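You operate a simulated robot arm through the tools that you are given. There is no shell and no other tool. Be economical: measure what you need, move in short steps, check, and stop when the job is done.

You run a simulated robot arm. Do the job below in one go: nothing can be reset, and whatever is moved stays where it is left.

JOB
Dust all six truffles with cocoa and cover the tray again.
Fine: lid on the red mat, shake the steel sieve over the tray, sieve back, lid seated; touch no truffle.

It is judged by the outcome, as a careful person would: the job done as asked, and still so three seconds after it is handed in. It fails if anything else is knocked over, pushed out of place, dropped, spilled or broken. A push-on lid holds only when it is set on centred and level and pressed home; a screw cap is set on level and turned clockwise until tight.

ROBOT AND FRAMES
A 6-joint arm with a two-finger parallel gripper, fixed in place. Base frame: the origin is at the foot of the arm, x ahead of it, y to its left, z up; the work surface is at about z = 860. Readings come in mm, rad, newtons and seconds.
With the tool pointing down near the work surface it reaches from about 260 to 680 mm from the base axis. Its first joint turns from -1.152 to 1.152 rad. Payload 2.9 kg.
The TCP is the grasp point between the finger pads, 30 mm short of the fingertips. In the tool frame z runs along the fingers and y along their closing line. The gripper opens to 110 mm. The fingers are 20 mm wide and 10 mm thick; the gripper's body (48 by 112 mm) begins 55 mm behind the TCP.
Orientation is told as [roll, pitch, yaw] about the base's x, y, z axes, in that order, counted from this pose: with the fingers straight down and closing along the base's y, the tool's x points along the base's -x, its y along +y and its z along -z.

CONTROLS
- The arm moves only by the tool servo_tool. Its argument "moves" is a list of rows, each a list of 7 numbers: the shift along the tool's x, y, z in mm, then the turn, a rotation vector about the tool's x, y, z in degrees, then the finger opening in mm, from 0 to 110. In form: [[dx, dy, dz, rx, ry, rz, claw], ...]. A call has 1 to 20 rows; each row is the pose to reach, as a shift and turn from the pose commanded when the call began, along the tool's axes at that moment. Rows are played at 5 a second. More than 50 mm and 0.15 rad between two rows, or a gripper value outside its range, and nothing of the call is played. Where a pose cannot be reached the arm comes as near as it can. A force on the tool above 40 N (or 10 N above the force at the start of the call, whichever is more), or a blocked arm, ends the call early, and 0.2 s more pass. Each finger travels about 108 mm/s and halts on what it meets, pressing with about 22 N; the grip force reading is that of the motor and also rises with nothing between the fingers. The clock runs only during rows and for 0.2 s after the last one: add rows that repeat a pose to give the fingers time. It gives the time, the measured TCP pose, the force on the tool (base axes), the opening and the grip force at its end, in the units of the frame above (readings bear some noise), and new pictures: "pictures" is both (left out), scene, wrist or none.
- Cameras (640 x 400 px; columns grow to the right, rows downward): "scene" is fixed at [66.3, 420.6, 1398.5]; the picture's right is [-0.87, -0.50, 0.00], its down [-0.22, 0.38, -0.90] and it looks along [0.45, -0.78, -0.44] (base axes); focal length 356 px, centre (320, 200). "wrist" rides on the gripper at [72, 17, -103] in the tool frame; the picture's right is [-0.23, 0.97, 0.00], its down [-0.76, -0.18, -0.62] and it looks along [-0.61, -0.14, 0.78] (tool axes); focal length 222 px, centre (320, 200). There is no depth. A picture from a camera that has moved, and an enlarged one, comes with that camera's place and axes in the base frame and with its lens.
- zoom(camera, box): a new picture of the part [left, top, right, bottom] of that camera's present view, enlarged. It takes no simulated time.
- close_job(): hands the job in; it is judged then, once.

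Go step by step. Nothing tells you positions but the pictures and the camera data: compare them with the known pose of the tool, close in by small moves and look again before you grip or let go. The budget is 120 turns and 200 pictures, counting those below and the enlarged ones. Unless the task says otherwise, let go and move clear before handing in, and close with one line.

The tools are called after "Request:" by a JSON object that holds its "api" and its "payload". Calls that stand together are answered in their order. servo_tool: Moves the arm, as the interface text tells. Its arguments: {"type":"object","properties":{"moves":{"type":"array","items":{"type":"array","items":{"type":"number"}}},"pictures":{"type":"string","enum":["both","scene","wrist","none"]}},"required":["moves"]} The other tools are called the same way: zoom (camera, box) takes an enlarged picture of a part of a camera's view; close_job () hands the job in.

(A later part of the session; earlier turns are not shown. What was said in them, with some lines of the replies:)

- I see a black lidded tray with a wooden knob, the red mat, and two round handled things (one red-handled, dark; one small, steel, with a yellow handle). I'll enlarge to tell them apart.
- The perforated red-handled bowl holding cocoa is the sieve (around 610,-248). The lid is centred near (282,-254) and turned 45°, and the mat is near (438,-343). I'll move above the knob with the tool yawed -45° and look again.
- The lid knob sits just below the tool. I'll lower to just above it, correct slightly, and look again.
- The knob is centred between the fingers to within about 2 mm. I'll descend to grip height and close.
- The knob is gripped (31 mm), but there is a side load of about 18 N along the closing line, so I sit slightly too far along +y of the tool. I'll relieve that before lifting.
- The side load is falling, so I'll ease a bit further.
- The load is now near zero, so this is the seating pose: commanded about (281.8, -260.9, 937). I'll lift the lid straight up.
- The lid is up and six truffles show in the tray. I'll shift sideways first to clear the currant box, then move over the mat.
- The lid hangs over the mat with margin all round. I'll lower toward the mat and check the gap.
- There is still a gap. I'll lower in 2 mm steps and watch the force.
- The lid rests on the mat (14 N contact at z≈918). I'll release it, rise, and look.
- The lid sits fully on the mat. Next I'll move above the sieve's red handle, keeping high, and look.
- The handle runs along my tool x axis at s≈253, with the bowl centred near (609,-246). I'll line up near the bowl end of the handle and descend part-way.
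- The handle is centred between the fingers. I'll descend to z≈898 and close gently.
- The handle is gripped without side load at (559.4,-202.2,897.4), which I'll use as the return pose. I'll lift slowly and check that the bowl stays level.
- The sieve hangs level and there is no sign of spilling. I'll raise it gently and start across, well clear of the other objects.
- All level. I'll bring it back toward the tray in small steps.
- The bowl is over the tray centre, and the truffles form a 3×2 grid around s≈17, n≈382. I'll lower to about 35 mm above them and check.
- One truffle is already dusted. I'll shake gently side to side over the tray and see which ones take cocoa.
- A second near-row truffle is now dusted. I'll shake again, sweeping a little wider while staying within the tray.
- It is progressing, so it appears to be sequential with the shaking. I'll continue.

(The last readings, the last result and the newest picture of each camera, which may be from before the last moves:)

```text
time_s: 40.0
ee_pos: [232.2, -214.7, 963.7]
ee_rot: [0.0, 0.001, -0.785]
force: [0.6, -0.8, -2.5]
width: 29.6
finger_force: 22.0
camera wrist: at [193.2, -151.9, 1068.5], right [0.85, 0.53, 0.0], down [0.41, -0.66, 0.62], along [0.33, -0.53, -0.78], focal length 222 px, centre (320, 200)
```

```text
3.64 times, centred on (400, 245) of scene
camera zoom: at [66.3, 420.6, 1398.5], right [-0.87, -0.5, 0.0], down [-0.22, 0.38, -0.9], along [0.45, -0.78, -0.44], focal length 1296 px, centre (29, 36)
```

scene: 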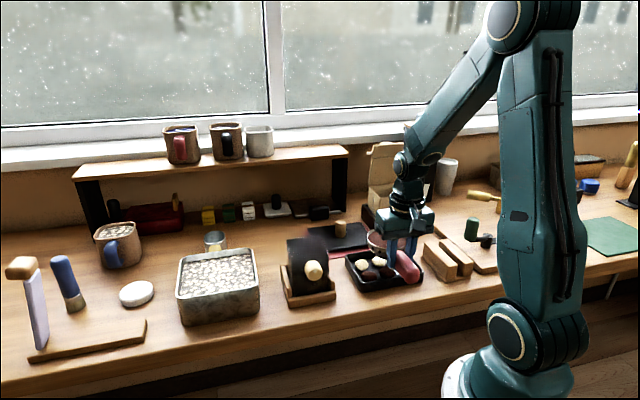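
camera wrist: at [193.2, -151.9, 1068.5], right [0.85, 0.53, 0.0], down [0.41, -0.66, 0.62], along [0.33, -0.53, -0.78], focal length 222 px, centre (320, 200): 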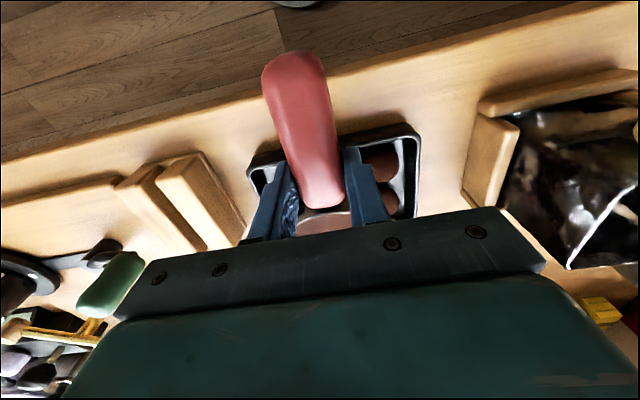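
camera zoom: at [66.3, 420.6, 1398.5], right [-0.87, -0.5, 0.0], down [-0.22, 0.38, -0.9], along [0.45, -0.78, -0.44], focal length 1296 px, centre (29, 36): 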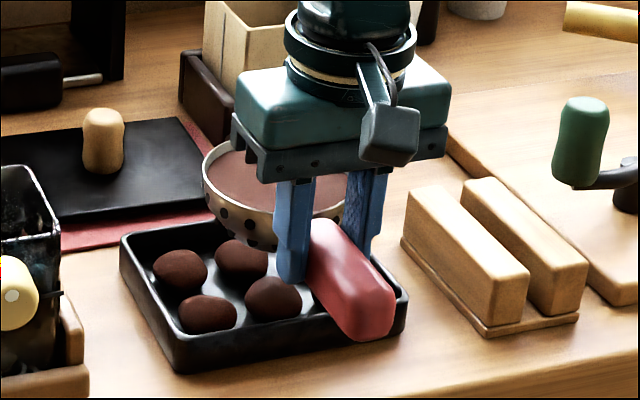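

The four visible truffles are dusted and two are hidden by the handle. I'll shake once more, biased slightly to the hidden side, and then rise gently to see.

Request:
{"api": "servo_tool", "payload": {"moves": [[0, -6, 0, 0, 0, 0, 15], [0, -20, 0, 0, 0, 0, 15], [0, 2, 0, 0, 0, 0, 15], [0, -20, 0, 0, 0, 0, 15], [0, 2, 0, 0, 0, 0, 15], [0, -20, 0, 0, 0, 0, 15], [0, 2, 0, 0, 0, 0, 15], [0, -20, 0, 0, 0, 0, 15], [0, 2, 0, 0, 0, 0, 15], [0, -10, 0, 0, 0, 0, 15], [0, 0, -6, 0, 0, 0, 15], [0, 0, -18, 0, 0, 0, 15], [0, 0, -32, 0, 0, 0, 15], [0, 0, -46, 0, 0, 0, 15], [0, 0, -60, 0, 0, 0, 15], [0, 0, -70, 0, 0, 0, 15], [0, 0, -75, 0, 0, 0, 15], [0, 0, -75, 0, 0, 0, 15]], "pictures": "none"}}

Request:
{"api": "zoom", "payload": {"camera": "scene", "box": [330, 190, 470, 300]}}

```text
time_s: 43.8
ee_pos: [233.1, -215.7, 1040.0]
ee_rot: [-0.001, -0.001, -0.785]
force: [-0.3, 0.5, -2.2]
width: 29.4
finger_force: 22.0
```

```text
3.64 times, centred on (400, 245) of scene
camera zoom: at [66.3, 420.6, 1398.5], right [-0.87, -0.5, 0.0], down [-0.22, 0.38, -0.9], along [0.45, -0.78, -0.44], focal length 1296 px, centre (29, 36)
```

zoom: 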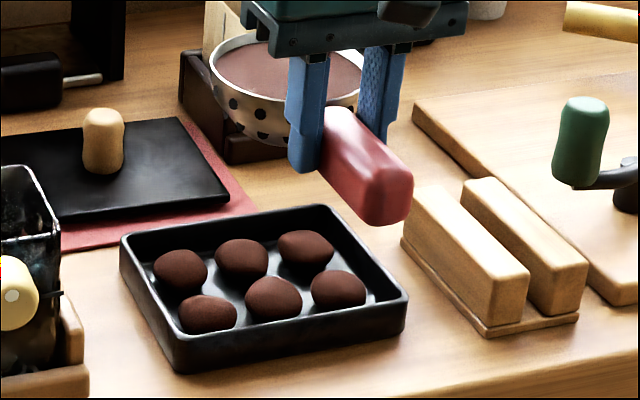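

All six truffles are dusted and nothing has spilled. I'll carry the sieve back by the reverse path.

Request:
{"api": "servo_tool", "payload": {"moves": [[-2, 1, 0, 0, 0, 0, 15], [-8, 4, 0, 0, 0, 0, 15], [-18, 9, 0, 0, 0, 0, 15], [-31, 16, 0, 0, 0, 0, 15], [-44, 23, 0, 0, 0, 0, 15], [-57, 30, 0, 0, 0, 0, 15], [-70, 37, 0, 0, 0, 0, 15], [-83, 44, 0, 0, 0, 0, 15], [-96, 51, 0, 0, 0, 0, 15], [-109, 58, 0, 0, 0, 0, 15], [-122, 65, 0, 0, 0, 0, 15], [-135, 71, 0, 0, 0, 0, 15], [-148, 77, 0, 0, 0, 0, 15], [-161, 82, 0, 0, 0, 0, 15], [-174, 86, 0, 0, 0, 0, 15], [-187, 88, 0, 0, 0, 0, 15], [-200, 89, 0, 0, 0, 0, 15], [-211, 89, 0, 0, 0, 0, 15], [-218, 89, 0, 0, 0, 0, 15], [-221, 89, 0, 0, 0, 0, 15]], "pictures": "none"}}

Request:
{"api": "servo_tool", "payload": {"moves": [[0, 4, 0, 0, 0, 0, 15], [0, 14, 0, 0, 0, 0, 15], [0, 27, 0, 0, 0, 0, 15], [0, 41, 0, 0, 0, 0, 15], [0, 55, 0, 0, 0, 0, 15], [0, 69, 0, 0, 0, 0, 15], [0, 83, 0, 0, 0, 0, 15], [0, 97, 0, 0, 0, 0, 15], [0, 111, 0, 0, 0, 0, 15], [0, 125, 0, 0, 0, 0, 15], [0, 137, 0, 0, 0, 0, 15], [0, 146, 0, 0, 0, 0, 15], [0, 150, 0, 0, 0, 0, 15], [0, 150, 10, 0, 0, 0, 15], [0, 150, 24, 0, 0, 0, 15], [0, 150, 40, 0, 0, 0, 15], [0, 150, 56, 0, 0, 0, 15], [0, 150, 72, 0, 0, 0, 15], [0, 150, 80, 0, 0, 0, 15], [0, 150, 80, 0, 0, 0, 15]]}}

Request:
{"api": "zoom", "payload": {"camera": "scene", "box": [220, 180, 340, 270]}}

```text
time_s: 48.0
ee_pos: [451.6, -308.6, 1039.5]
ee_rot: [-0.001, 0.0, -0.786]
force: [0.1, 0.4, -1.6]
width: 29.6
finger_force: 22.2
```

```text
time_s: 52.2
ee_pos: [558.1, -201.4, 960.2]
ee_rot: [0.0, 0.0, -0.786]
force: [-0.1, -0.2, -2.6]
width: 30.1
finger_force: 22.6
camera wrist: at [519.1, -138.2, 1064.9], right [0.85, 0.53, 0.0], down [0.41, -0.66, 0.62], along [0.33, -0.53, -0.78], focal length 222 px, centre (320, 200)
```

scene: 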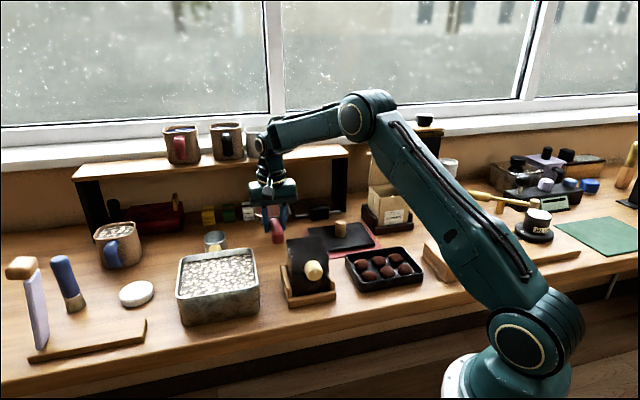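
wrist: 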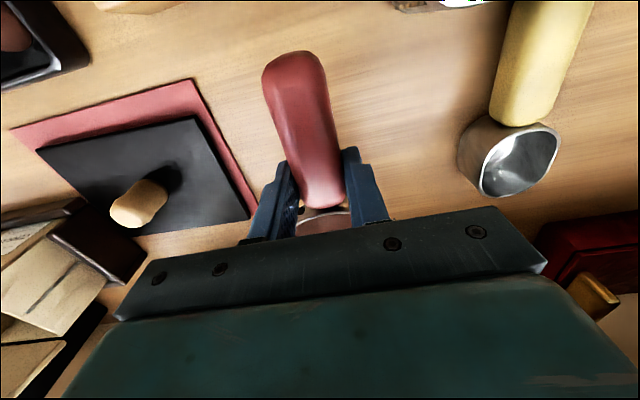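

```text
4.44 times, centred on (280, 225) of scene
camera zoom: at [66.3, 420.6, 1398.5], right [-0.87, -0.5, 0.0], down [-0.22, 0.38, -0.9], along [0.45, -0.78, -0.44], focal length 1584 px, centre (498, 89)
```

zoom: 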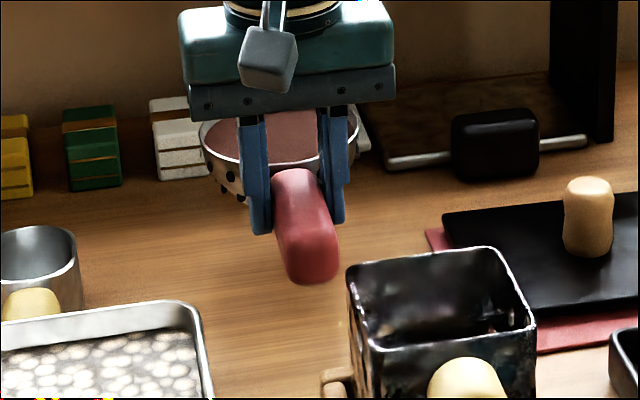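

The sieve is level and back above its spot. I'll lower it gently to the bench.

Request:
{"api": "servo_tool", "payload": {"moves": [[0, 0, 6, 0, 0, 0, 15], [0, 0, 18, 0, 0, 0, 15], [0, 0, 30, 0, 0, 0, 15], [0, 0, 42, 0, 0, 0, 15], [0, 0, 50, 0, 0, 0, 15], [0, 0, 55, 0, 0, 0, 15], [0, 0, 58, 0, 0, 0, 15], [0, 0, 60, 0, 0, 0, 15], [0, 0, 61, 0, 0, 0, 15], [0, 0, 62, 0, 0, 0, 15]], "pictures": "none"}}

Request:
{"api": "zoom", "payload": {"camera": "scene", "box": [220, 180, 340, 270]}}

```text
time_s: 54.4
ee_pos: [558.0, -202.1, 898.2]
ee_rot: [0.003, -0.002, -0.786]
force: [-0.9, 1.8, 3.5]
width: 29.9
finger_force: 21.9
```

```text
4.44 times, centred on (280, 225) of scene
camera zoom: at [66.2, 420.7, 1398.5], right [-0.87, -0.5, 0.0], down [-0.22, 0.38, -0.9], along [0.45, -0.78, -0.44], focal length 1584 px, centre (498, 89)
```

zoom: 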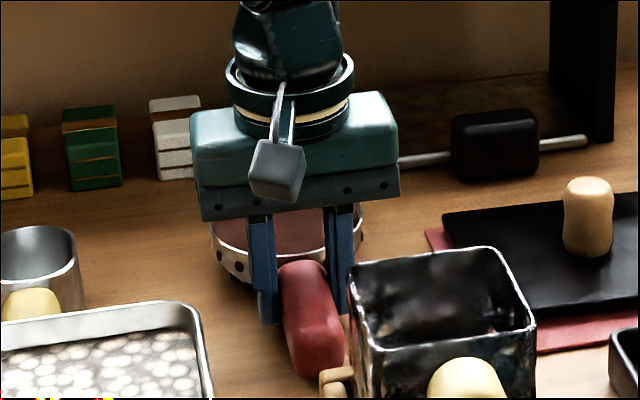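

The sieve is resting on the bench. I'll open, rise straight up, and go back above the lid.

Request:
{"api": "servo_tool", "payload": {"moves": [[0, 0, 0, 0, 0, 0, 32], [0, 0, 0, 0, 0, 0, 45], [0, 0, 0, 0, 0, 0, 64], [0, 0, 0, 0, 0, 0, 64], [0, 0, -15, 0, 0, 0, 64], [0, 0, -40, 0, 0, 0, 64], [0, 0, -75, 0, 0, 0, 64], [0, 0, -110, 0, 0, 0, 64], [0, 0, -149, 0, 0, 0, 64], [-2, -25, -149, 0, 0, 0, 64], [-4, -50, -149, 0, 0, 0, 64], [-6, -75, -149, 0, 0, 0, 64], [-8, -100, -149, 0, 0, 0, 64], [-10, -125, -149, 0, 0, 0, 64], [-12, -150, -149, 0, 0, 0, 64], [-14, -170, -149, 0, 0, 0, 64], [-14, -183, -149, 0, 0, 0, 64], [-14, -183, -149, 0, 0, 0, 64]]}}

Request:
{"api": "zoom", "payload": {"camera": "scene", "box": [220, 190, 380, 290]}}

Request:
{"api": "zoom", "payload": {"camera": "wrist", "box": [180, 0, 500, 200]}}

```text
time_s: 58.2
ee_pos: [440.4, -341.3, 1046.0]
ee_rot: [0.0, 0.002, -0.786]
force: [-0.2, -0.9, 0.2]
width: 63.9
finger_force: 0.1
camera wrist: at [399.6, -278.7, 1150.8], right [0.85, 0.53, 0.0], down [0.41, -0.66, 0.62], along [0.33, -0.53, -0.78], focal length 222 px, centre (320, 200)
```

scene: 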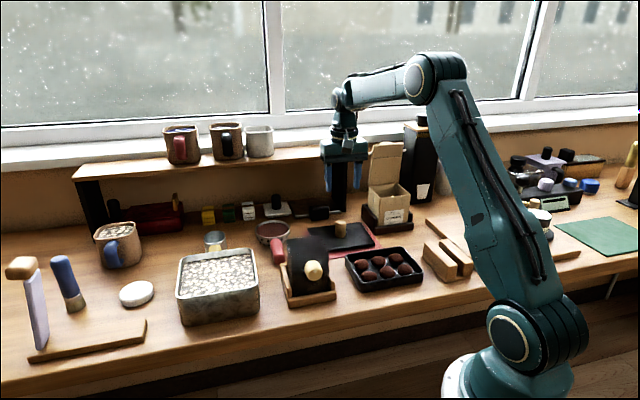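
wrist: 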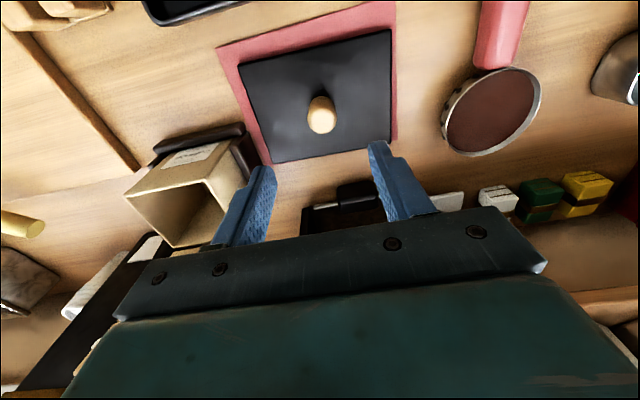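

```text
4.00 times, centred on (300, 240) of scene
camera zoom: at [66.3, 420.6, 1398.5], right [-0.87, -0.5, 0.0], down [-0.22, 0.38, -0.9], along [0.45, -0.78, -0.44], focal length 1425 px, centre (400, 40)
```

zoom: 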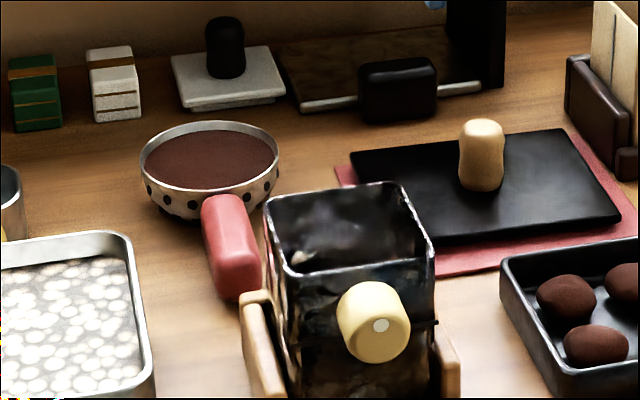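

```text
2.00 times, centred on (340, 100) of wrist
camera zoom: at [399.6, -278.7, 1150.8], right [0.85, 0.53, 0.0], down [0.41, -0.66, 0.62], along [0.33, -0.53, -0.78], focal length 444 px, centre (280, 400)
```

zoom: 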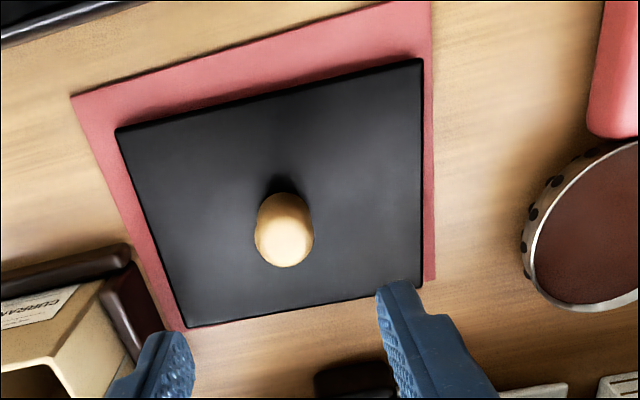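

The sieve is back where it stood. I'll descend onto the lid's knob exactly as I released it and grip.

Request:
{"api": "servo_tool", "payload": {"moves": [[0, 0, 30, 0, 0, 0, 64], [0, 0, 60, 0, 0, 0, 64], [0, 0, 90, 0, 0, 0, 64], [0, 0, 115, 0, 0, 0, 64], [0, 0, 127, 0, 0, 0, 64], [0, 0, 127, 0, 0, 0, 50], [0, 0, 127, 0, 0, 0, 35], [0, 0, 127, 0, 0, 0, 20], [0, 0, 127, 0, 0, 0, 20], [0, 0, 127, 0, 0, 0, 20]], "pictures": "none"}}

```text
time_s: 60.4
ee_pos: [439.0, -339.8, 920.5]
ee_rot: [-0.001, 0.0, -0.787]
force: [-0.2, -0.7, 0.5]
width: 30.8
finger_force: 21.7
```

Gripped with no side load. I'll lift and take the reverse path back over the tray.

Request:
{"api": "servo_tool", "payload": {"moves": [[0, 0, -4, 0, 0, 0, 20], [0, 0, -15, 0, 0, 0, 20], [0, 0, -35, 0, 0, 0, 20], [0, 0, -60, 0, 0, 0, 20], [0, 0, -85, 0, 0, 0, 20], [0, 0, -100, 0, 0, 0, 20], [20, 0, -100, 0, 0, 0, 20], [45, 0, -100, 0, 0, 0, 20], [70, 0, -100, 0, 0, 0, 20], [95, 0, -100, 0, 0, 0, 20], [120, 0, -100, 0, 0, 0, 20], [145, -10, -100, 0, 0, 0, 20], [160, -25, -100, 0, 0, 0, 20], [168, -43, -100, 0, 0, 0, 20], [168, -54, -100, 0, 0, 0, 20], [168, -54, -100, 0, 0, 0, 20], [168, -54, -100, 0, 0, 0, 20]]}}

Request:
{"api": "zoom", "payload": {"camera": "scene", "box": [330, 190, 470, 300]}}

```text
time_s: 64.0
ee_pos: [282.9, -260.5, 1020.2]
ee_rot: [0.001, 0.001, -0.784]
force: [0.0, 0.7, -0.7]
width: 30.8
finger_force: 21.4
camera wrist: at [242.9, -197.5, 1123.8], right [0.85, 0.53, 0.0], down [0.41, -0.66, 0.62], along [0.33, -0.53, -0.78], focal length 222 px, centre (320, 200)
```

scene: 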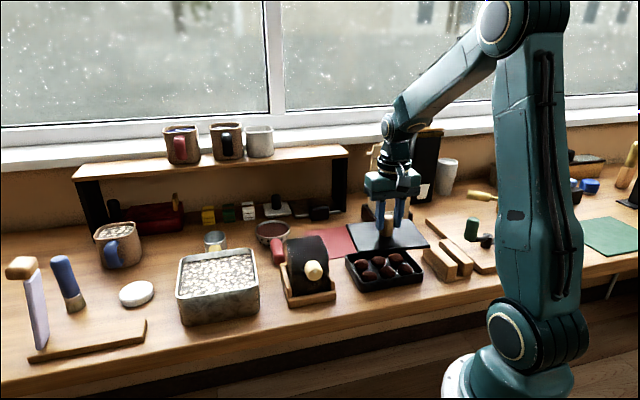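
wrist: 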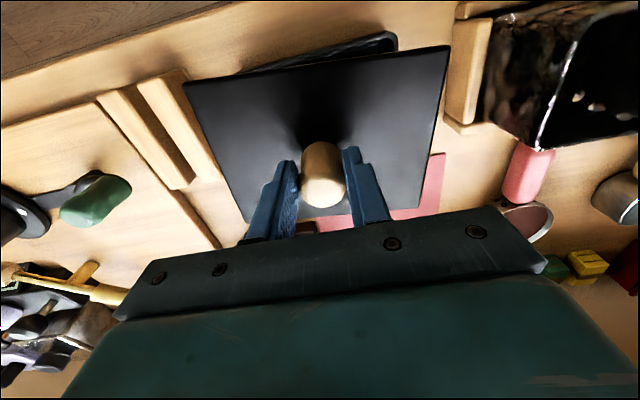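

```text
3.64 times, centred on (400, 245) of scene
camera zoom: at [66.3, 420.6, 1398.5], right [-0.87, -0.5, 0.0], down [-0.22, 0.38, -0.9], along [0.45, -0.78, -0.44], focal length 1296 px, centre (29, 36)
```

zoom: 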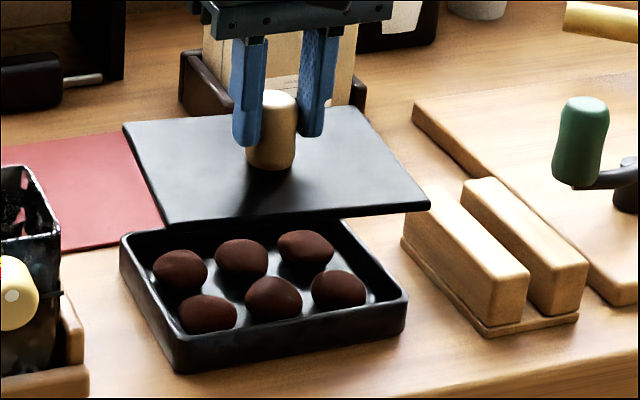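

The lid is on axis, but in the grip it has turned about 7° clockwise as seen from above and sits a few mm lower. I'll turn the tool back by that amount, go down part-way, and compare it with the tray.

Request:
{"api": "servo_tool", "payload": {"moves": [[0, 0, 5, 0, 0, -2, 20], [0, 0, 12, 0, 0, -4, 20], [0, 0, 20, 0, 0, -6, 20], [0, 0, 30, 0, 0, -6.8, 20], [0, 0, 40, 0, 0, -6.8, 20], [0, 0, 40, 0, 0, -6.8, 20], [0, 0, 40, 0, 0, -6.8, 20]], "pictures": "wrist"}}

Request:
{"api": "zoom", "payload": {"camera": "scene", "box": [330, 200, 450, 300]}}

```text
time_s: 65.6
ee_pos: [282.9, -260.7, 979.8]
ee_rot: [0.0, 0.001, -0.667]
force: [0.4, 1.2, -1.2]
width: 30.3
finger_force: 22.4
camera wrist: at [236.1, -202.3, 1084.3], right [0.78, 0.62, 0.0], down [0.49, -0.61, 0.62], along [0.39, -0.49, -0.78], focal length 222 px, centre (320, 200)
```

wrist: 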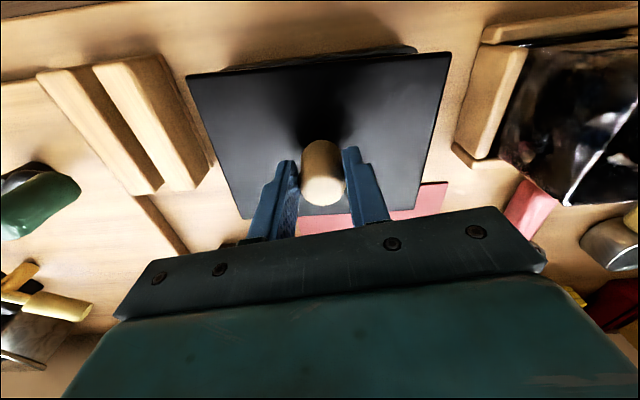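

```text
4.00 times, centred on (390, 250) of scene
camera zoom: at [66.3, 420.6, 1398.5], right [-0.87, -0.5, 0.0], down [-0.22, 0.38, -0.9], along [0.45, -0.78, -0.44], focal length 1425 px, centre (40, 0)
```

zoom: 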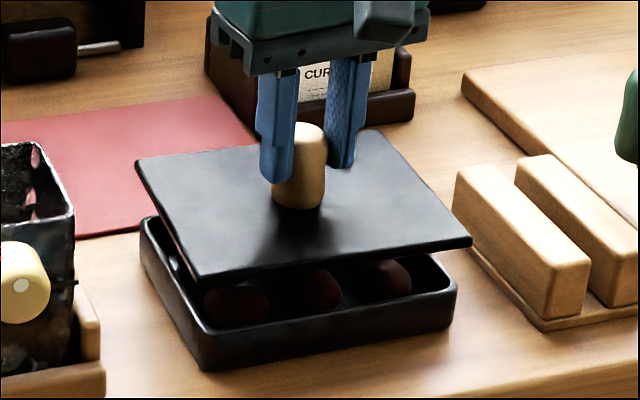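

The lid now looks close to parallel with the tray. I want finer views of its alignment and level before going lower.

Request:
{"api": "zoom", "payload": {"camera": "scene", "box": [360, 225, 400, 300]}}

Request:
{"api": "zoom", "payload": {"camera": "scene", "box": [355, 225, 455, 295]}}

Request:
{"api": "zoom", "payload": {"camera": "wrist", "box": [170, 30, 470, 220]}}

```text
5.33 times, centred on (380, 262) of scene
camera zoom: at [66.3, 420.6, 1398.5], right [-0.87, -0.5, 0.0], down [-0.22, 0.38, -0.9], along [0.45, -0.78, -0.44], focal length 1900 px, centre (0, -133)
```

zoom: 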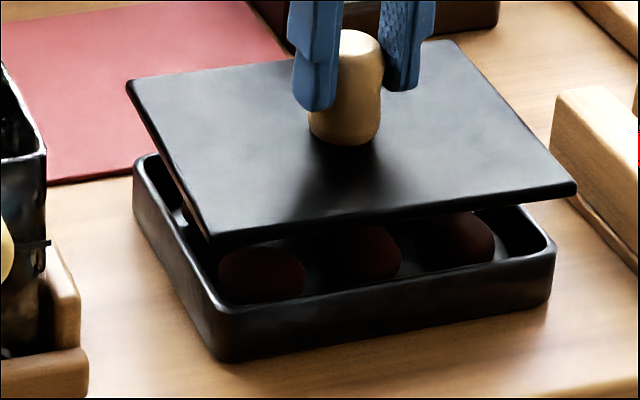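

```text
5.71 times, centred on (405, 260) of scene
camera zoom: at [66.3, 420.6, 1398.5], right [-0.87, -0.5, 0.0], down [-0.22, 0.38, -0.9], along [0.45, -0.78, -0.44], focal length 2036 px, centre (-166, -143)
```

zoom: 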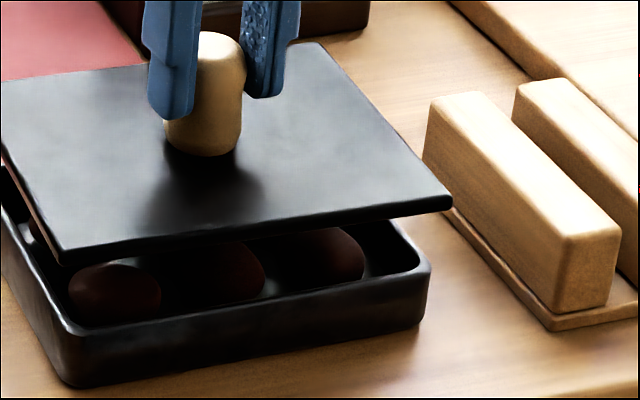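

```text
2.11 times, centred on (320, 125) of wrist
camera zoom: at [236.1, -202.3, 1084.3], right [0.78, 0.62, 0.0], down [0.49, -0.61, 0.62], along [0.39, -0.49, -0.78], focal length 468 px, centre (320, 358)
```

zoom: 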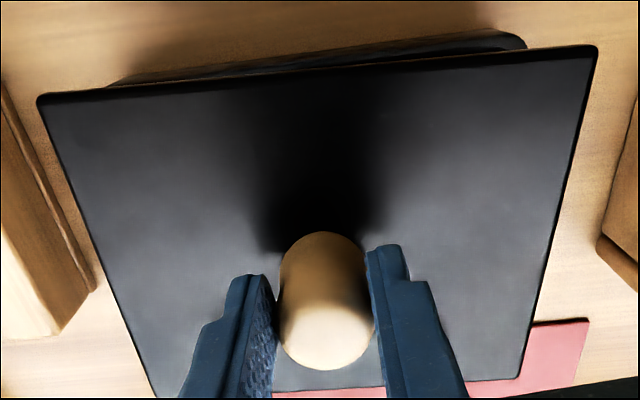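

Measured in the tool frame, the lid's centre offset is unchanged and its relative turn is about 7.6°. It is level and sits about 7 mm lower in the fingers. I'll trim by another 0.8° and 1 mm, then lower to just above the rim.

Request:
{"api": "servo_tool", "payload": {"moves": [[0, -0.5, 6, 0, 0, -0.8, 20], [0, -1, 12, 0, 0, -0.8, 20], [0, -1, 18, 0, 0, -0.8, 20], [0, -1, 24, 0, 0, -0.8, 20], [0, -1, 28, 0, 0, -0.8, 20], [0, -1, 28, 0, 0, -0.8, 20]], "pictures": "wrist"}}

Request:
{"api": "zoom", "payload": {"camera": "scene", "box": [320, 200, 480, 300]}}

Request:
{"api": "zoom", "payload": {"camera": "scene", "box": [340, 230, 440, 300]}}

```text
time_s: 67.0
ee_pos: [281.5, -261.7, 952.8]
ee_rot: [0.0, -0.002, -0.654]
force: [-3.7, 0.9, 13.3]
width: 30.5
finger_force: 21.7
camera wrist: at [234.5, -203.6, 1056.5], right [0.77, 0.64, 0.0], down [0.5, -0.6, 0.62], along [0.4, -0.48, -0.78], focal length 222 px, centre (320, 200)
```

wrist: 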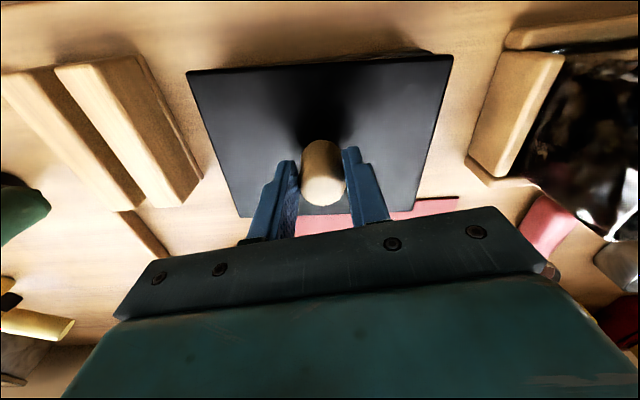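

```text
4.00 times, centred on (400, 250) of scene
camera zoom: at [66.1, 420.8, 1398.5], right [-0.87, -0.5, 0.0], down [-0.22, 0.38, -0.9], along [0.45, -0.78, -0.44], focal length 1425 px, centre (0, 0)
```

zoom: 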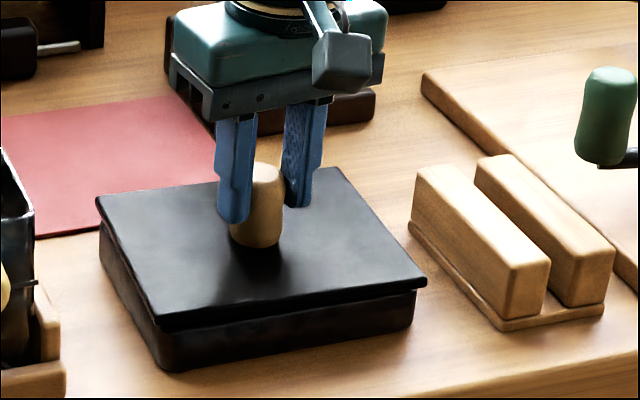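

```text
5.71 times, centred on (390, 265) of scene
camera zoom: at [66.1, 420.8, 1398.5], right [-0.87, -0.5, 0.0], down [-0.22, 0.38, -0.9], along [0.45, -0.78, -0.44], focal length 2036 px, centre (-80, -171)
```

zoom: 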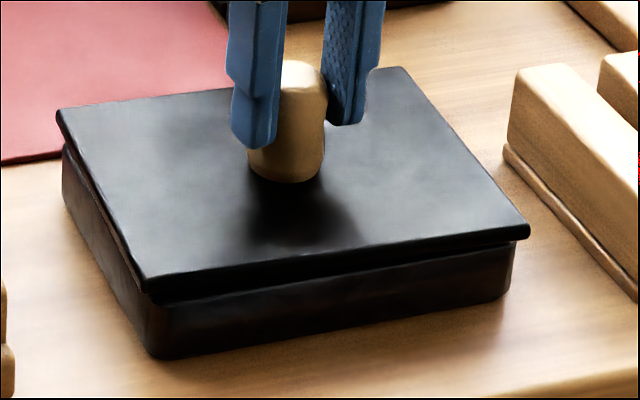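

It touches at 13 N but is still about 1.7° off in yaw. I'll lift off slightly, correct the yaw, and look again.

Request:
{"api": "servo_tool", "payload": {"moves": [[0, 0, -3, 0, 0, 0, 20], [0, 0, -6, 0, 0, 0, 20], [0, 0, -6, 0, 0, -1, 20], [0, 0, -6, 0, 0, -2, 20], [0, 0, -6, 0, 0, -2, 20]], "pictures": "none"}}

Request:
{"api": "zoom", "payload": {"camera": "scene", "box": [320, 200, 480, 300]}}

Request:
{"api": "zoom", "payload": {"camera": "wrist", "box": [170, 30, 470, 220]}}

```text
time_s: 68.2
ee_pos: [279.8, -261.9, 957.9]
ee_rot: [0.0, -0.001, -0.618]
force: [-0.4, 1.2, -0.8]
width: 30.3
finger_force: 22.1
```

```text
4.00 times, centred on (400, 250) of scene
camera zoom: at [66.3, 420.6, 1398.5], right [-0.87, -0.5, 0.0], down [-0.22, 0.38, -0.9], along [0.45, -0.78, -0.44], focal length 1425 px, centre (0, 0)
```

zoom: 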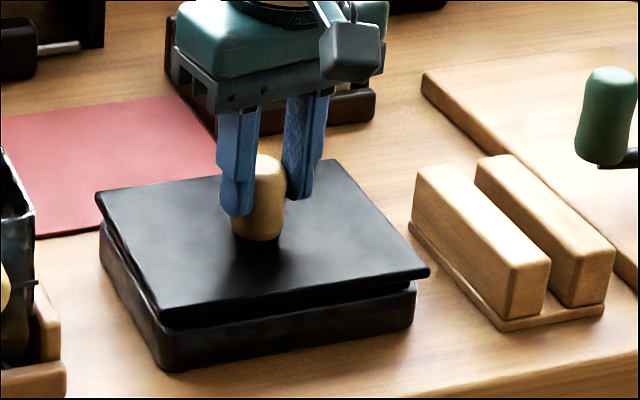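

```text
2.11 times, centred on (320, 125) of wrist
camera zoom: at [232.0, -205.1, 1062.1], right [0.75, 0.66, 0.0], down [0.52, -0.59, 0.62], along [0.41, -0.47, -0.78], focal length 468 px, centre (320, 358)
```

zoom: 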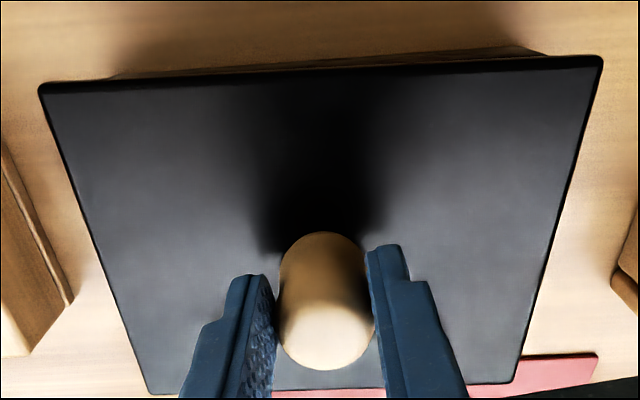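

Aligned by the wrist view. I'll check the lid edges against the tray edges in fine scene views.

Request:
{"api": "zoom", "payload": {"camera": "scene", "box": [338, 244, 402, 296]}}

Request:
{"api": "zoom", "payload": {"camera": "scene", "box": [380, 244, 444, 296]}}

```text
7.69 times, centred on (370, 270) of scene
camera zoom: at [66.3, 420.6, 1398.5], right [-0.87, -0.5, 0.0], down [-0.22, 0.38, -0.9], along [0.45, -0.78, -0.44], focal length 2741 px, centre (-65, -338)
```

zoom: 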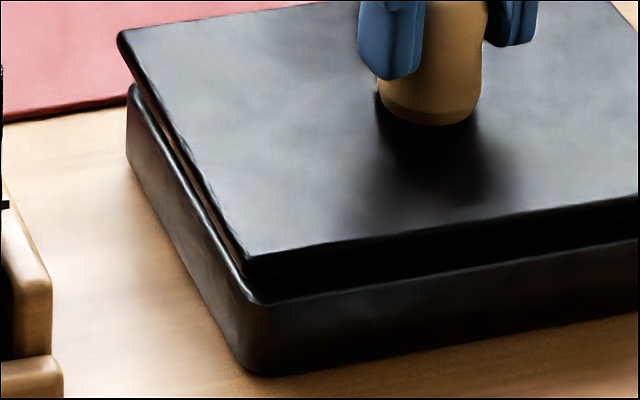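

```text
7.69 times, centred on (412, 270) of scene
camera zoom: at [66.3, 420.6, 1398.5], right [-0.87, -0.5, 0.0], down [-0.22, 0.38, -0.9], along [0.45, -0.78, -0.44], focal length 2741 px, centre (-388, -338)
```

zoom: 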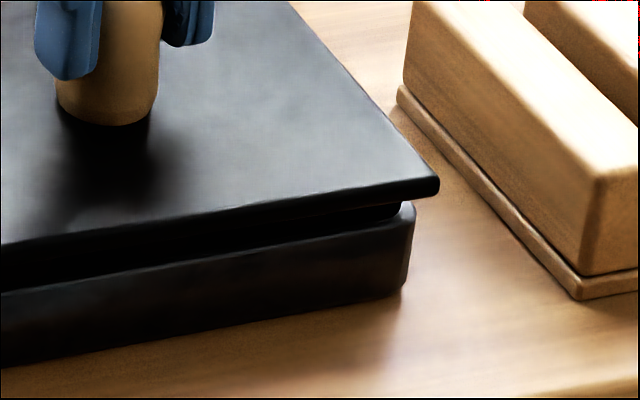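

Against the tray the lid is still about 1.5° clockwise. I'll trim again.

Request:
{"api": "servo_tool", "payload": {"moves": [[0, 0, 0, 0, 0, -0.8, 20], [0, 0, 0, 0, 0, -1.6, 20], [0, 0, 0, 0, 0, -1.6, 20]], "pictures": "none"}}

Request:
{"api": "zoom", "payload": {"camera": "scene", "box": [338, 244, 402, 296]}}

Request:
{"api": "zoom", "payload": {"camera": "scene", "box": [380, 244, 444, 296]}}

Request:
{"api": "zoom", "payload": {"camera": "wrist", "box": [170, 30, 470, 220]}}

```text
time_s: 69.0
ee_pos: [281.7, -261.8, 958.0]
ee_rot: [-0.001, 0.001, -0.589]
force: [0.2, -0.2, -0.8]
width: 30.4
finger_force: 22.4
```

```text
7.69 times, centred on (370, 270) of scene
camera zoom: at [66.3, 420.6, 1398.5], right [-0.87, -0.5, 0.0], down [-0.22, 0.38, -0.9], along [0.45, -0.78, -0.44], focal length 2741 px, centre (-65, -338)
```

zoom: 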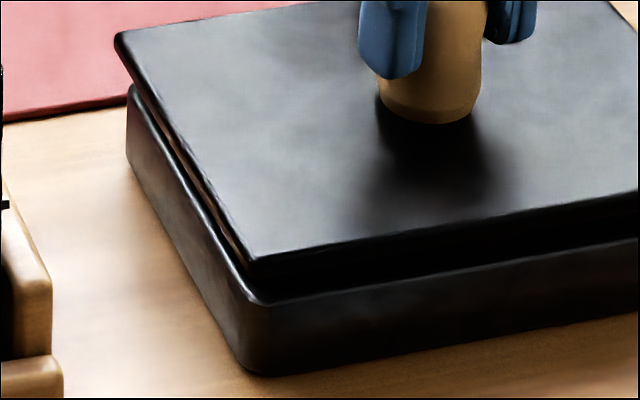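

```text
7.69 times, centred on (412, 270) of scene
camera zoom: at [66.3, 420.6, 1398.5], right [-0.87, -0.5, 0.0], down [-0.22, 0.38, -0.9], along [0.45, -0.78, -0.44], focal length 2741 px, centre (-388, -338)
```

zoom: 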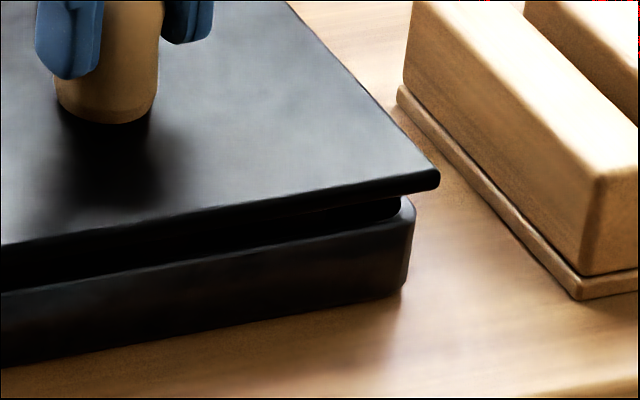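

```text
2.11 times, centred on (320, 125) of wrist
camera zoom: at [230.7, -207.0, 1062.5], right [0.73, 0.68, 0.0], down [0.53, -0.57, 0.62], along [0.43, -0.46, -0.78], focal length 468 px, centre (320, 358)
```

zoom: 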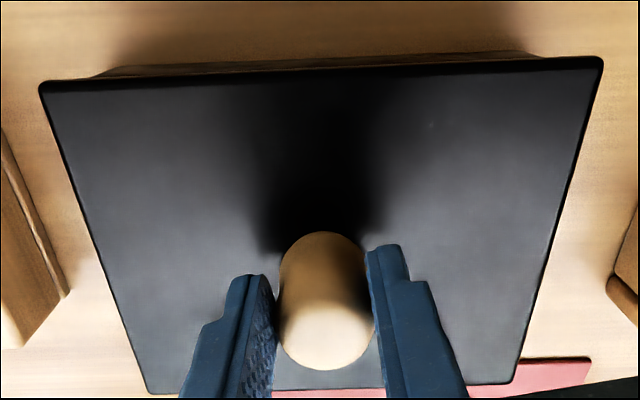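

The edges are now parallel and the overhangs match the original seated view. I'll lower slowly and feel for the seat.

Request:
{"api": "servo_tool", "payload": {"moves": [[0, 0, 2, 0, 0, 0, 20], [0, 0, 4, 0, 0, 0, 20], [0, 0, 6, 0, 0, 0, 20], [0, 0, 8, 0, 0, 0, 20], [0, 0, 9, 0, 0, 0, 20], [0, 0, 10, 0, 0, 0, 20]], "pictures": "none"}}

Request:
{"api": "zoom", "payload": {"camera": "scene", "box": [338, 244, 402, 296]}}

Request:
{"api": "zoom", "payload": {"camera": "scene", "box": [380, 244, 444, 296]}}

```text
time_s: 70.4
ee_pos: [281.8, -260.9, 947.9]
ee_rot: [0.0, -0.002, -0.589]
force: [-0.9, 4.0, 10.0]
width: 30.6
finger_force: 22.1
```

```text
7.69 times, centred on (370, 270) of scene
camera zoom: at [66.2, 420.8, 1398.4], right [-0.87, -0.5, 0.0], down [-0.22, 0.38, -0.9], along [0.45, -0.78, -0.44], focal length 2741 px, centre (-65, -338)
```

zoom: 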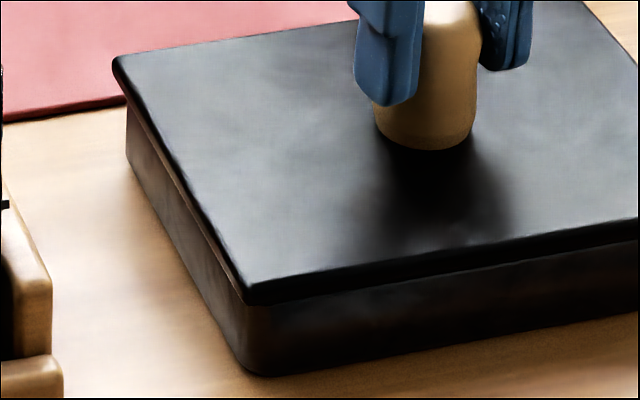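

```text
7.69 times, centred on (412, 270) of scene
camera zoom: at [66.2, 420.8, 1398.4], right [-0.87, -0.5, 0.0], down [-0.22, 0.38, -0.9], along [0.45, -0.78, -0.44], focal length 2741 px, centre (-388, -338)
```

zoom: 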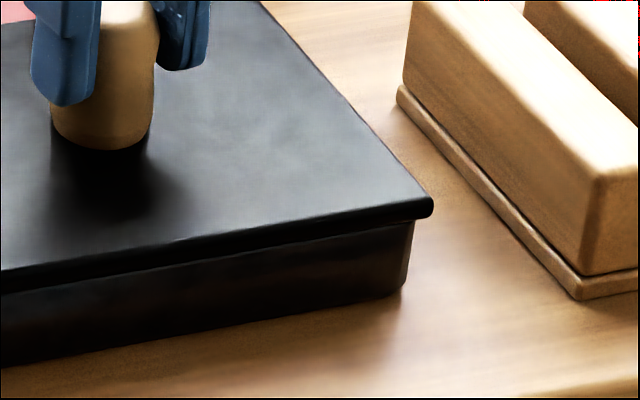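

It is going in nicely. I'll press it home in 1 mm steps.

Request:
{"api": "servo_tool", "payload": {"moves": [[0, 0, 1, 0, 0, 0, 20], [0, 0, 2, 0, 0, 0, 20], [0, 0, 3, 0, 0, 0, 20], [0, 0, 4, 0, 0, 0, 20], [0, 0, 4, 0, 0, 0, 20]], "pictures": "none"}}

Request:
{"api": "zoom", "payload": {"camera": "scene", "box": [320, 200, 480, 300]}}

```text
time_s: 71.3
ee_pos: [281.6, -262.1, 947.0]
ee_rot: [0.001, -0.006, -0.592]
force: [-0.9, -0.4, 2.8]
width: 30.3
finger_force: 22.0
stopped in row 4: the force on the tool passed its limit (the readings are from after the stop); the commanded pose is now the measured one
```

```text
4.00 times, centred on (400, 250) of scene
camera zoom: at [66.3, 420.6, 1398.5], right [-0.87, -0.5, 0.0], down [-0.22, 0.38, -0.9], along [0.45, -0.78, -0.44], focal length 1425 px, centre (0, 0)
```

zoom: 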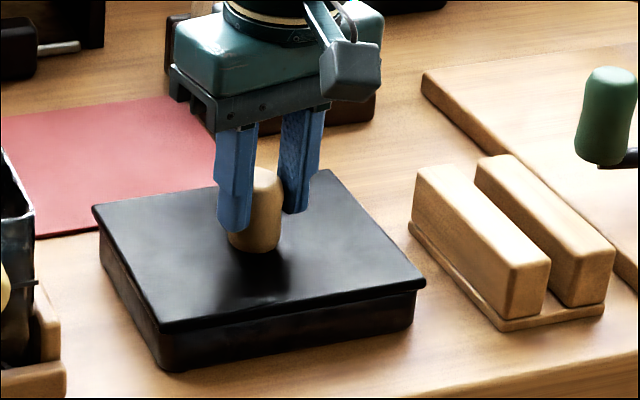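

The corners match the original seated view and I pressed past 40 N. I'll release, rise, and inspect.

Request:
{"api": "servo_tool", "payload": {"moves": [[0, 0, 0, 0, 0, 0, 32], [0, 0, 0, 0, 0, 0, 40], [0, 0, 0, 0, 0, 0, 60], [0, 0, 0, 0, 0, 0, 60], [0, 0, -15, 0, 0, 0, 60], [0, 0, -40, 0, 0, 0, 60], [0, 0, -75, 0, 0, 0, 60], [0, 0, -110, 0, 0, 0, 60], [0, 0, -110, 0, 0, 0, 60]]}}

Request:
{"api": "zoom", "payload": {"camera": "scene", "box": [338, 244, 402, 296]}}

Request:
{"api": "zoom", "payload": {"camera": "scene", "box": [380, 244, 444, 296]}}

Request:
{"api": "zoom", "payload": {"camera": "wrist", "box": [180, 0, 480, 190]}}

```text
time_s: 73.3
ee_pos: [281.5, -261.0, 1057.1]
ee_rot: [0.001, -0.004, -0.59]
force: [-0.4, -0.5, 0.3]
width: 60.3
finger_force: 0.1
camera wrist: at [230.7, -205.7, 1161.7], right [0.73, 0.68, 0.0], down [0.53, -0.57, 0.63], along [0.43, -0.46, -0.78], focal length 222 px, centre (320, 200)
```

scene: 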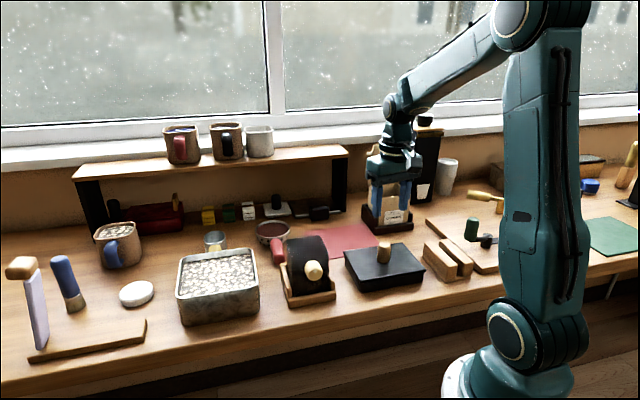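
wrist: 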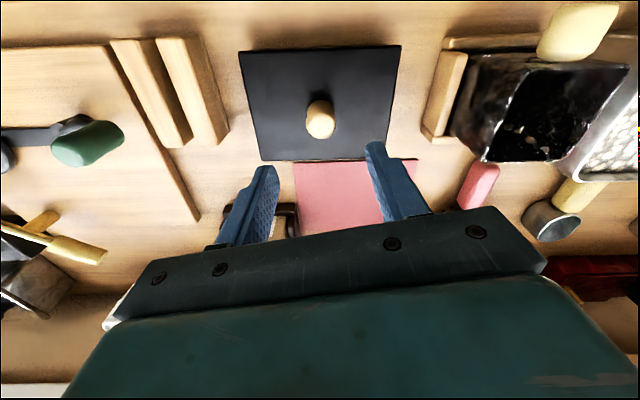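

```text
7.69 times, centred on (370, 270) of scene
camera zoom: at [66.3, 420.6, 1398.5], right [-0.87, -0.5, 0.0], down [-0.22, 0.38, -0.9], along [0.45, -0.78, -0.44], focal length 2741 px, centre (-65, -338)
```

zoom: 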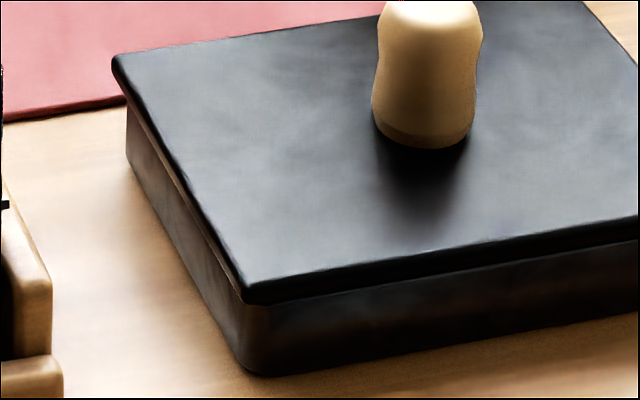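

```text
7.69 times, centred on (412, 270) of scene
camera zoom: at [66.3, 420.6, 1398.5], right [-0.87, -0.5, 0.0], down [-0.22, 0.38, -0.9], along [0.45, -0.78, -0.44], focal length 2741 px, centre (-388, -338)
```

zoom: 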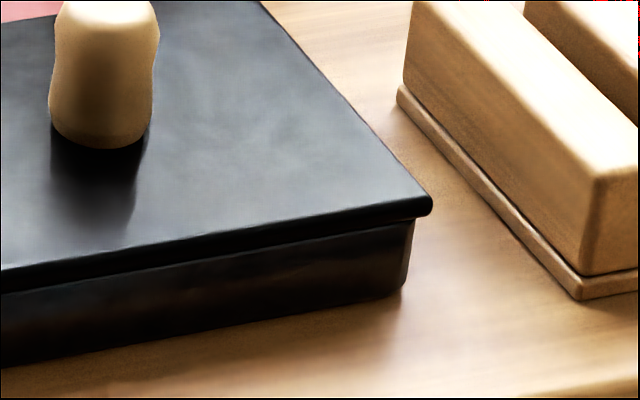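

```text
2.11 times, centred on (330, 95) of wrist
camera zoom: at [230.7, -205.7, 1161.7], right [0.73, 0.68, 0.0], down [0.53, -0.57, 0.63], along [0.43, -0.46, -0.78], focal length 468 px, centre (299, 421)
```

zoom: 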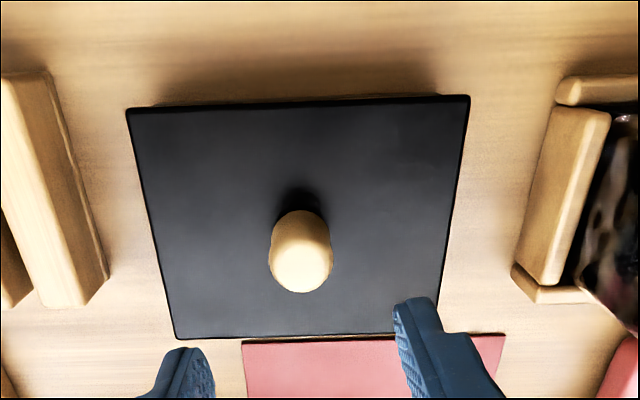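

The lid looks level and seated. To be certain it is home, I'll press once squarely on the knob's top with closed fingers.

Request:
{"api": "servo_tool", "payload": {"moves": [[-6, 0, 10, 0, 0, 0, 30], [-6, 0, 25, 0, 0, 0, 10], [-6, 0, 40, 0, 0, 0, 0], [-6, 0, 55, 0, 0, 0, 0], [-6, 0, 65, 0, 0, 0, 0], [-6, 0, 70, 0, 0, 0, 0], [-6, 0, 73, 0, 0, 0, 0], [-6, 0, 75, 0, 0, 0, 0], [-6, 0, 77, 0, 0, 0, 0], [-6, 0, 78, 0, 0, 0, 0], [-6, 0, 79, 0, 0, 0, 0], [-6, 0, 80, 0, 0, 0, 0], [-6, 0, 81, 0, 0, 0, 0], [-6, 0, 82, 0, 0, 0, 0], [-6, 0, 83, 0, 0, 0, 0], [-6, 0, 84, 0, 0, 0, 0], [-6, 0, 85, 0, 0, 0, 0], [-6, 0, 86, 0, 0, 0, 0]], "pictures": "scene"}}

```text
time_s: 77.1
ee_pos: [288.7, -263.9, 973.6]
ee_rot: [-0.001, -0.005, -0.59]
force: [-7.2, 8.1, 29.7]
width: 0.0
finger_force: 22.0
```

scene: 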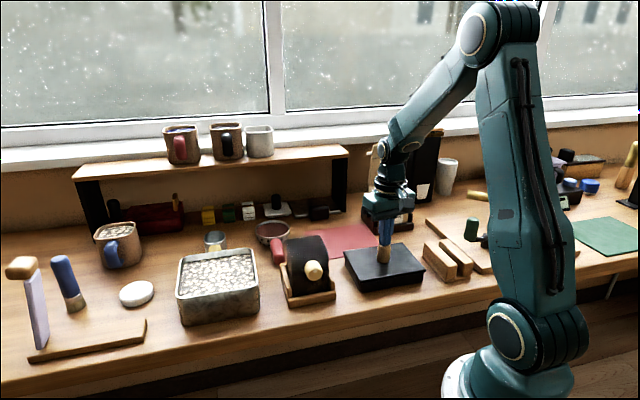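

It is firmly resisting at 30 N. I'll push slightly more, then rise clear.

Request:
{"api": "servo_tool", "payload": {"moves": [[0, 0, 1, 0, 0, 0, 0], [0, 0, 2, 0, 0, 0, 0]], "pictures": "none"}}

Request:
{"api": "servo_tool", "payload": {"moves": [[0, 0, -4, 0, 0, 0, 0], [0, 0, -20, 0, 0, 0, 0], [0, 0, -50, 0, 0, 0, 10], [0, 0, -90, 0, 0, 0, 20], [0, 0, -130, 0, 0, 0, 30], [0, 0, -160, 0, 0, 0, 30], [0, 0, -160, 0, 0, 0, 30]]}}

Request:
{"api": "zoom", "payload": {"camera": "scene", "box": [338, 244, 402, 296]}}

Request:
{"api": "zoom", "payload": {"camera": "scene", "box": [320, 200, 480, 300]}}

Request:
{"api": "zoom", "payload": {"camera": "scene", "box": [180, 200, 340, 300]}}

```text
time_s: 77.5
ee_pos: [287.5, -265.7, 971.3]
ee_rot: [0.0, -0.006, -0.589]
force: [-2.2, 0.6, 6.5]
width: 0.0
finger_force: 22.2
stopped in row 1: the force on the tool passed its limit (the readings are from after the stop); the commanded pose is now the measured one
```

```text
time_s: 79.1
ee_pos: [288.6, -265.9, 1132.5]
ee_rot: [0.0, -0.007, -0.591]
force: [0.4, -0.5, -0.2]
width: 29.7
finger_force: 0.0
camera wrist: at [237.9, -210.0, 1235.3], right [0.73, 0.68, 0.0], down [0.53, -0.57, 0.63], along [0.43, -0.46, -0.78], focal length 222 px, centre (320, 200)
```

scene: 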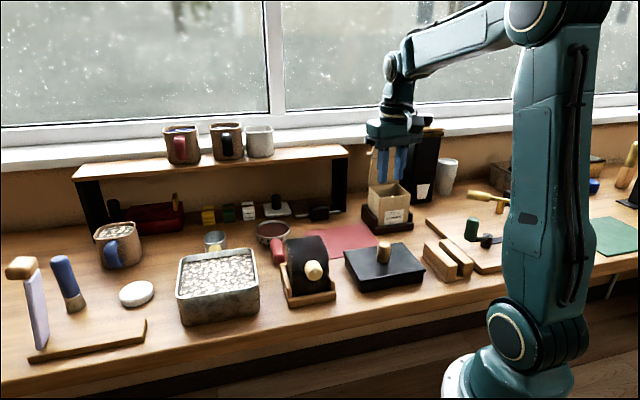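
wrist: 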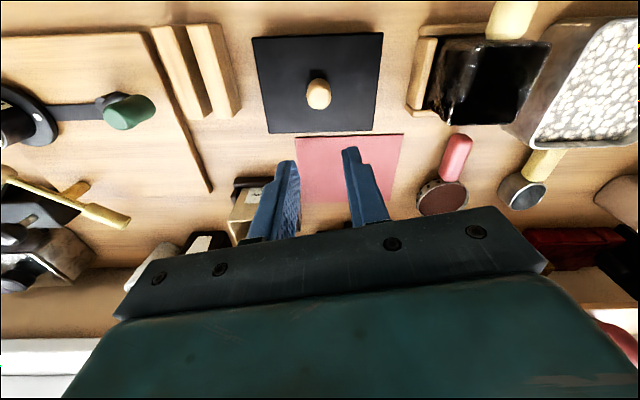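

```text
7.69 times, centred on (370, 270) of scene
camera zoom: at [66.3, 420.6, 1398.5], right [-0.87, -0.5, 0.0], down [-0.22, 0.38, -0.9], along [0.45, -0.78, -0.44], focal length 2741 px, centre (-65, -338)
```

zoom: 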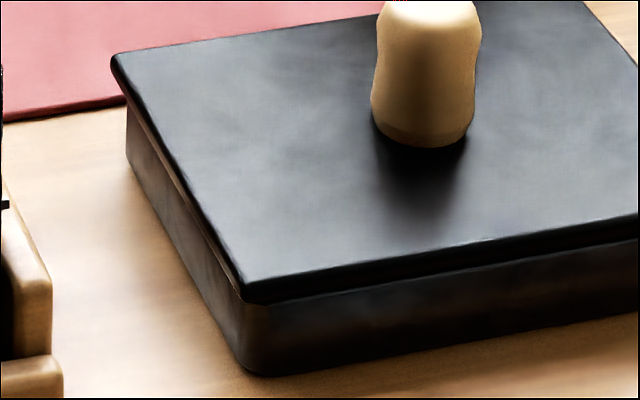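

```text
4.00 times, centred on (400, 250) of scene
camera zoom: at [66.3, 420.6, 1398.5], right [-0.87, -0.5, 0.0], down [-0.22, 0.38, -0.9], along [0.45, -0.78, -0.44], focal length 1425 px, centre (0, 0)
```

zoom: 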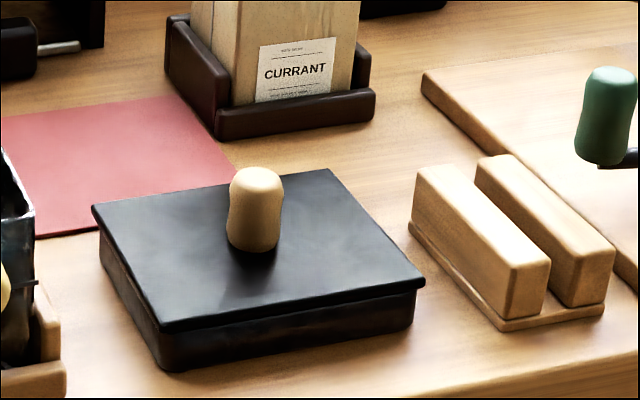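

```text
4.00 times, centred on (260, 250) of scene
camera zoom: at [66.3, 420.6, 1398.5], right [-0.87, -0.5, 0.0], down [-0.22, 0.38, -0.9], along [0.45, -0.78, -0.44], focal length 1425 px, centre (560, 0)
```

zoom: 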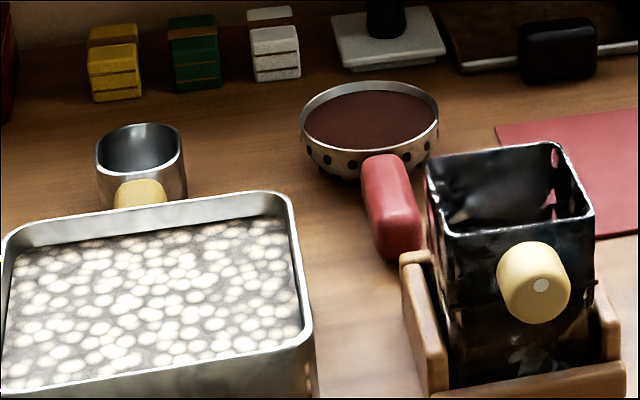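

All six truffles are dusted, the sieve is back within a few mm of its place, and the lid is pressed on, level and centred. The gripper is clear, so I'm handing in.

Request:
{"api": "close_job", "payload": {}}

```text
The job is handed in.
```

All six truffles are dusted with cocoa without being touched. The sieve is back within about 3 mm of where it stood, and the lid is pressed home on the tray.
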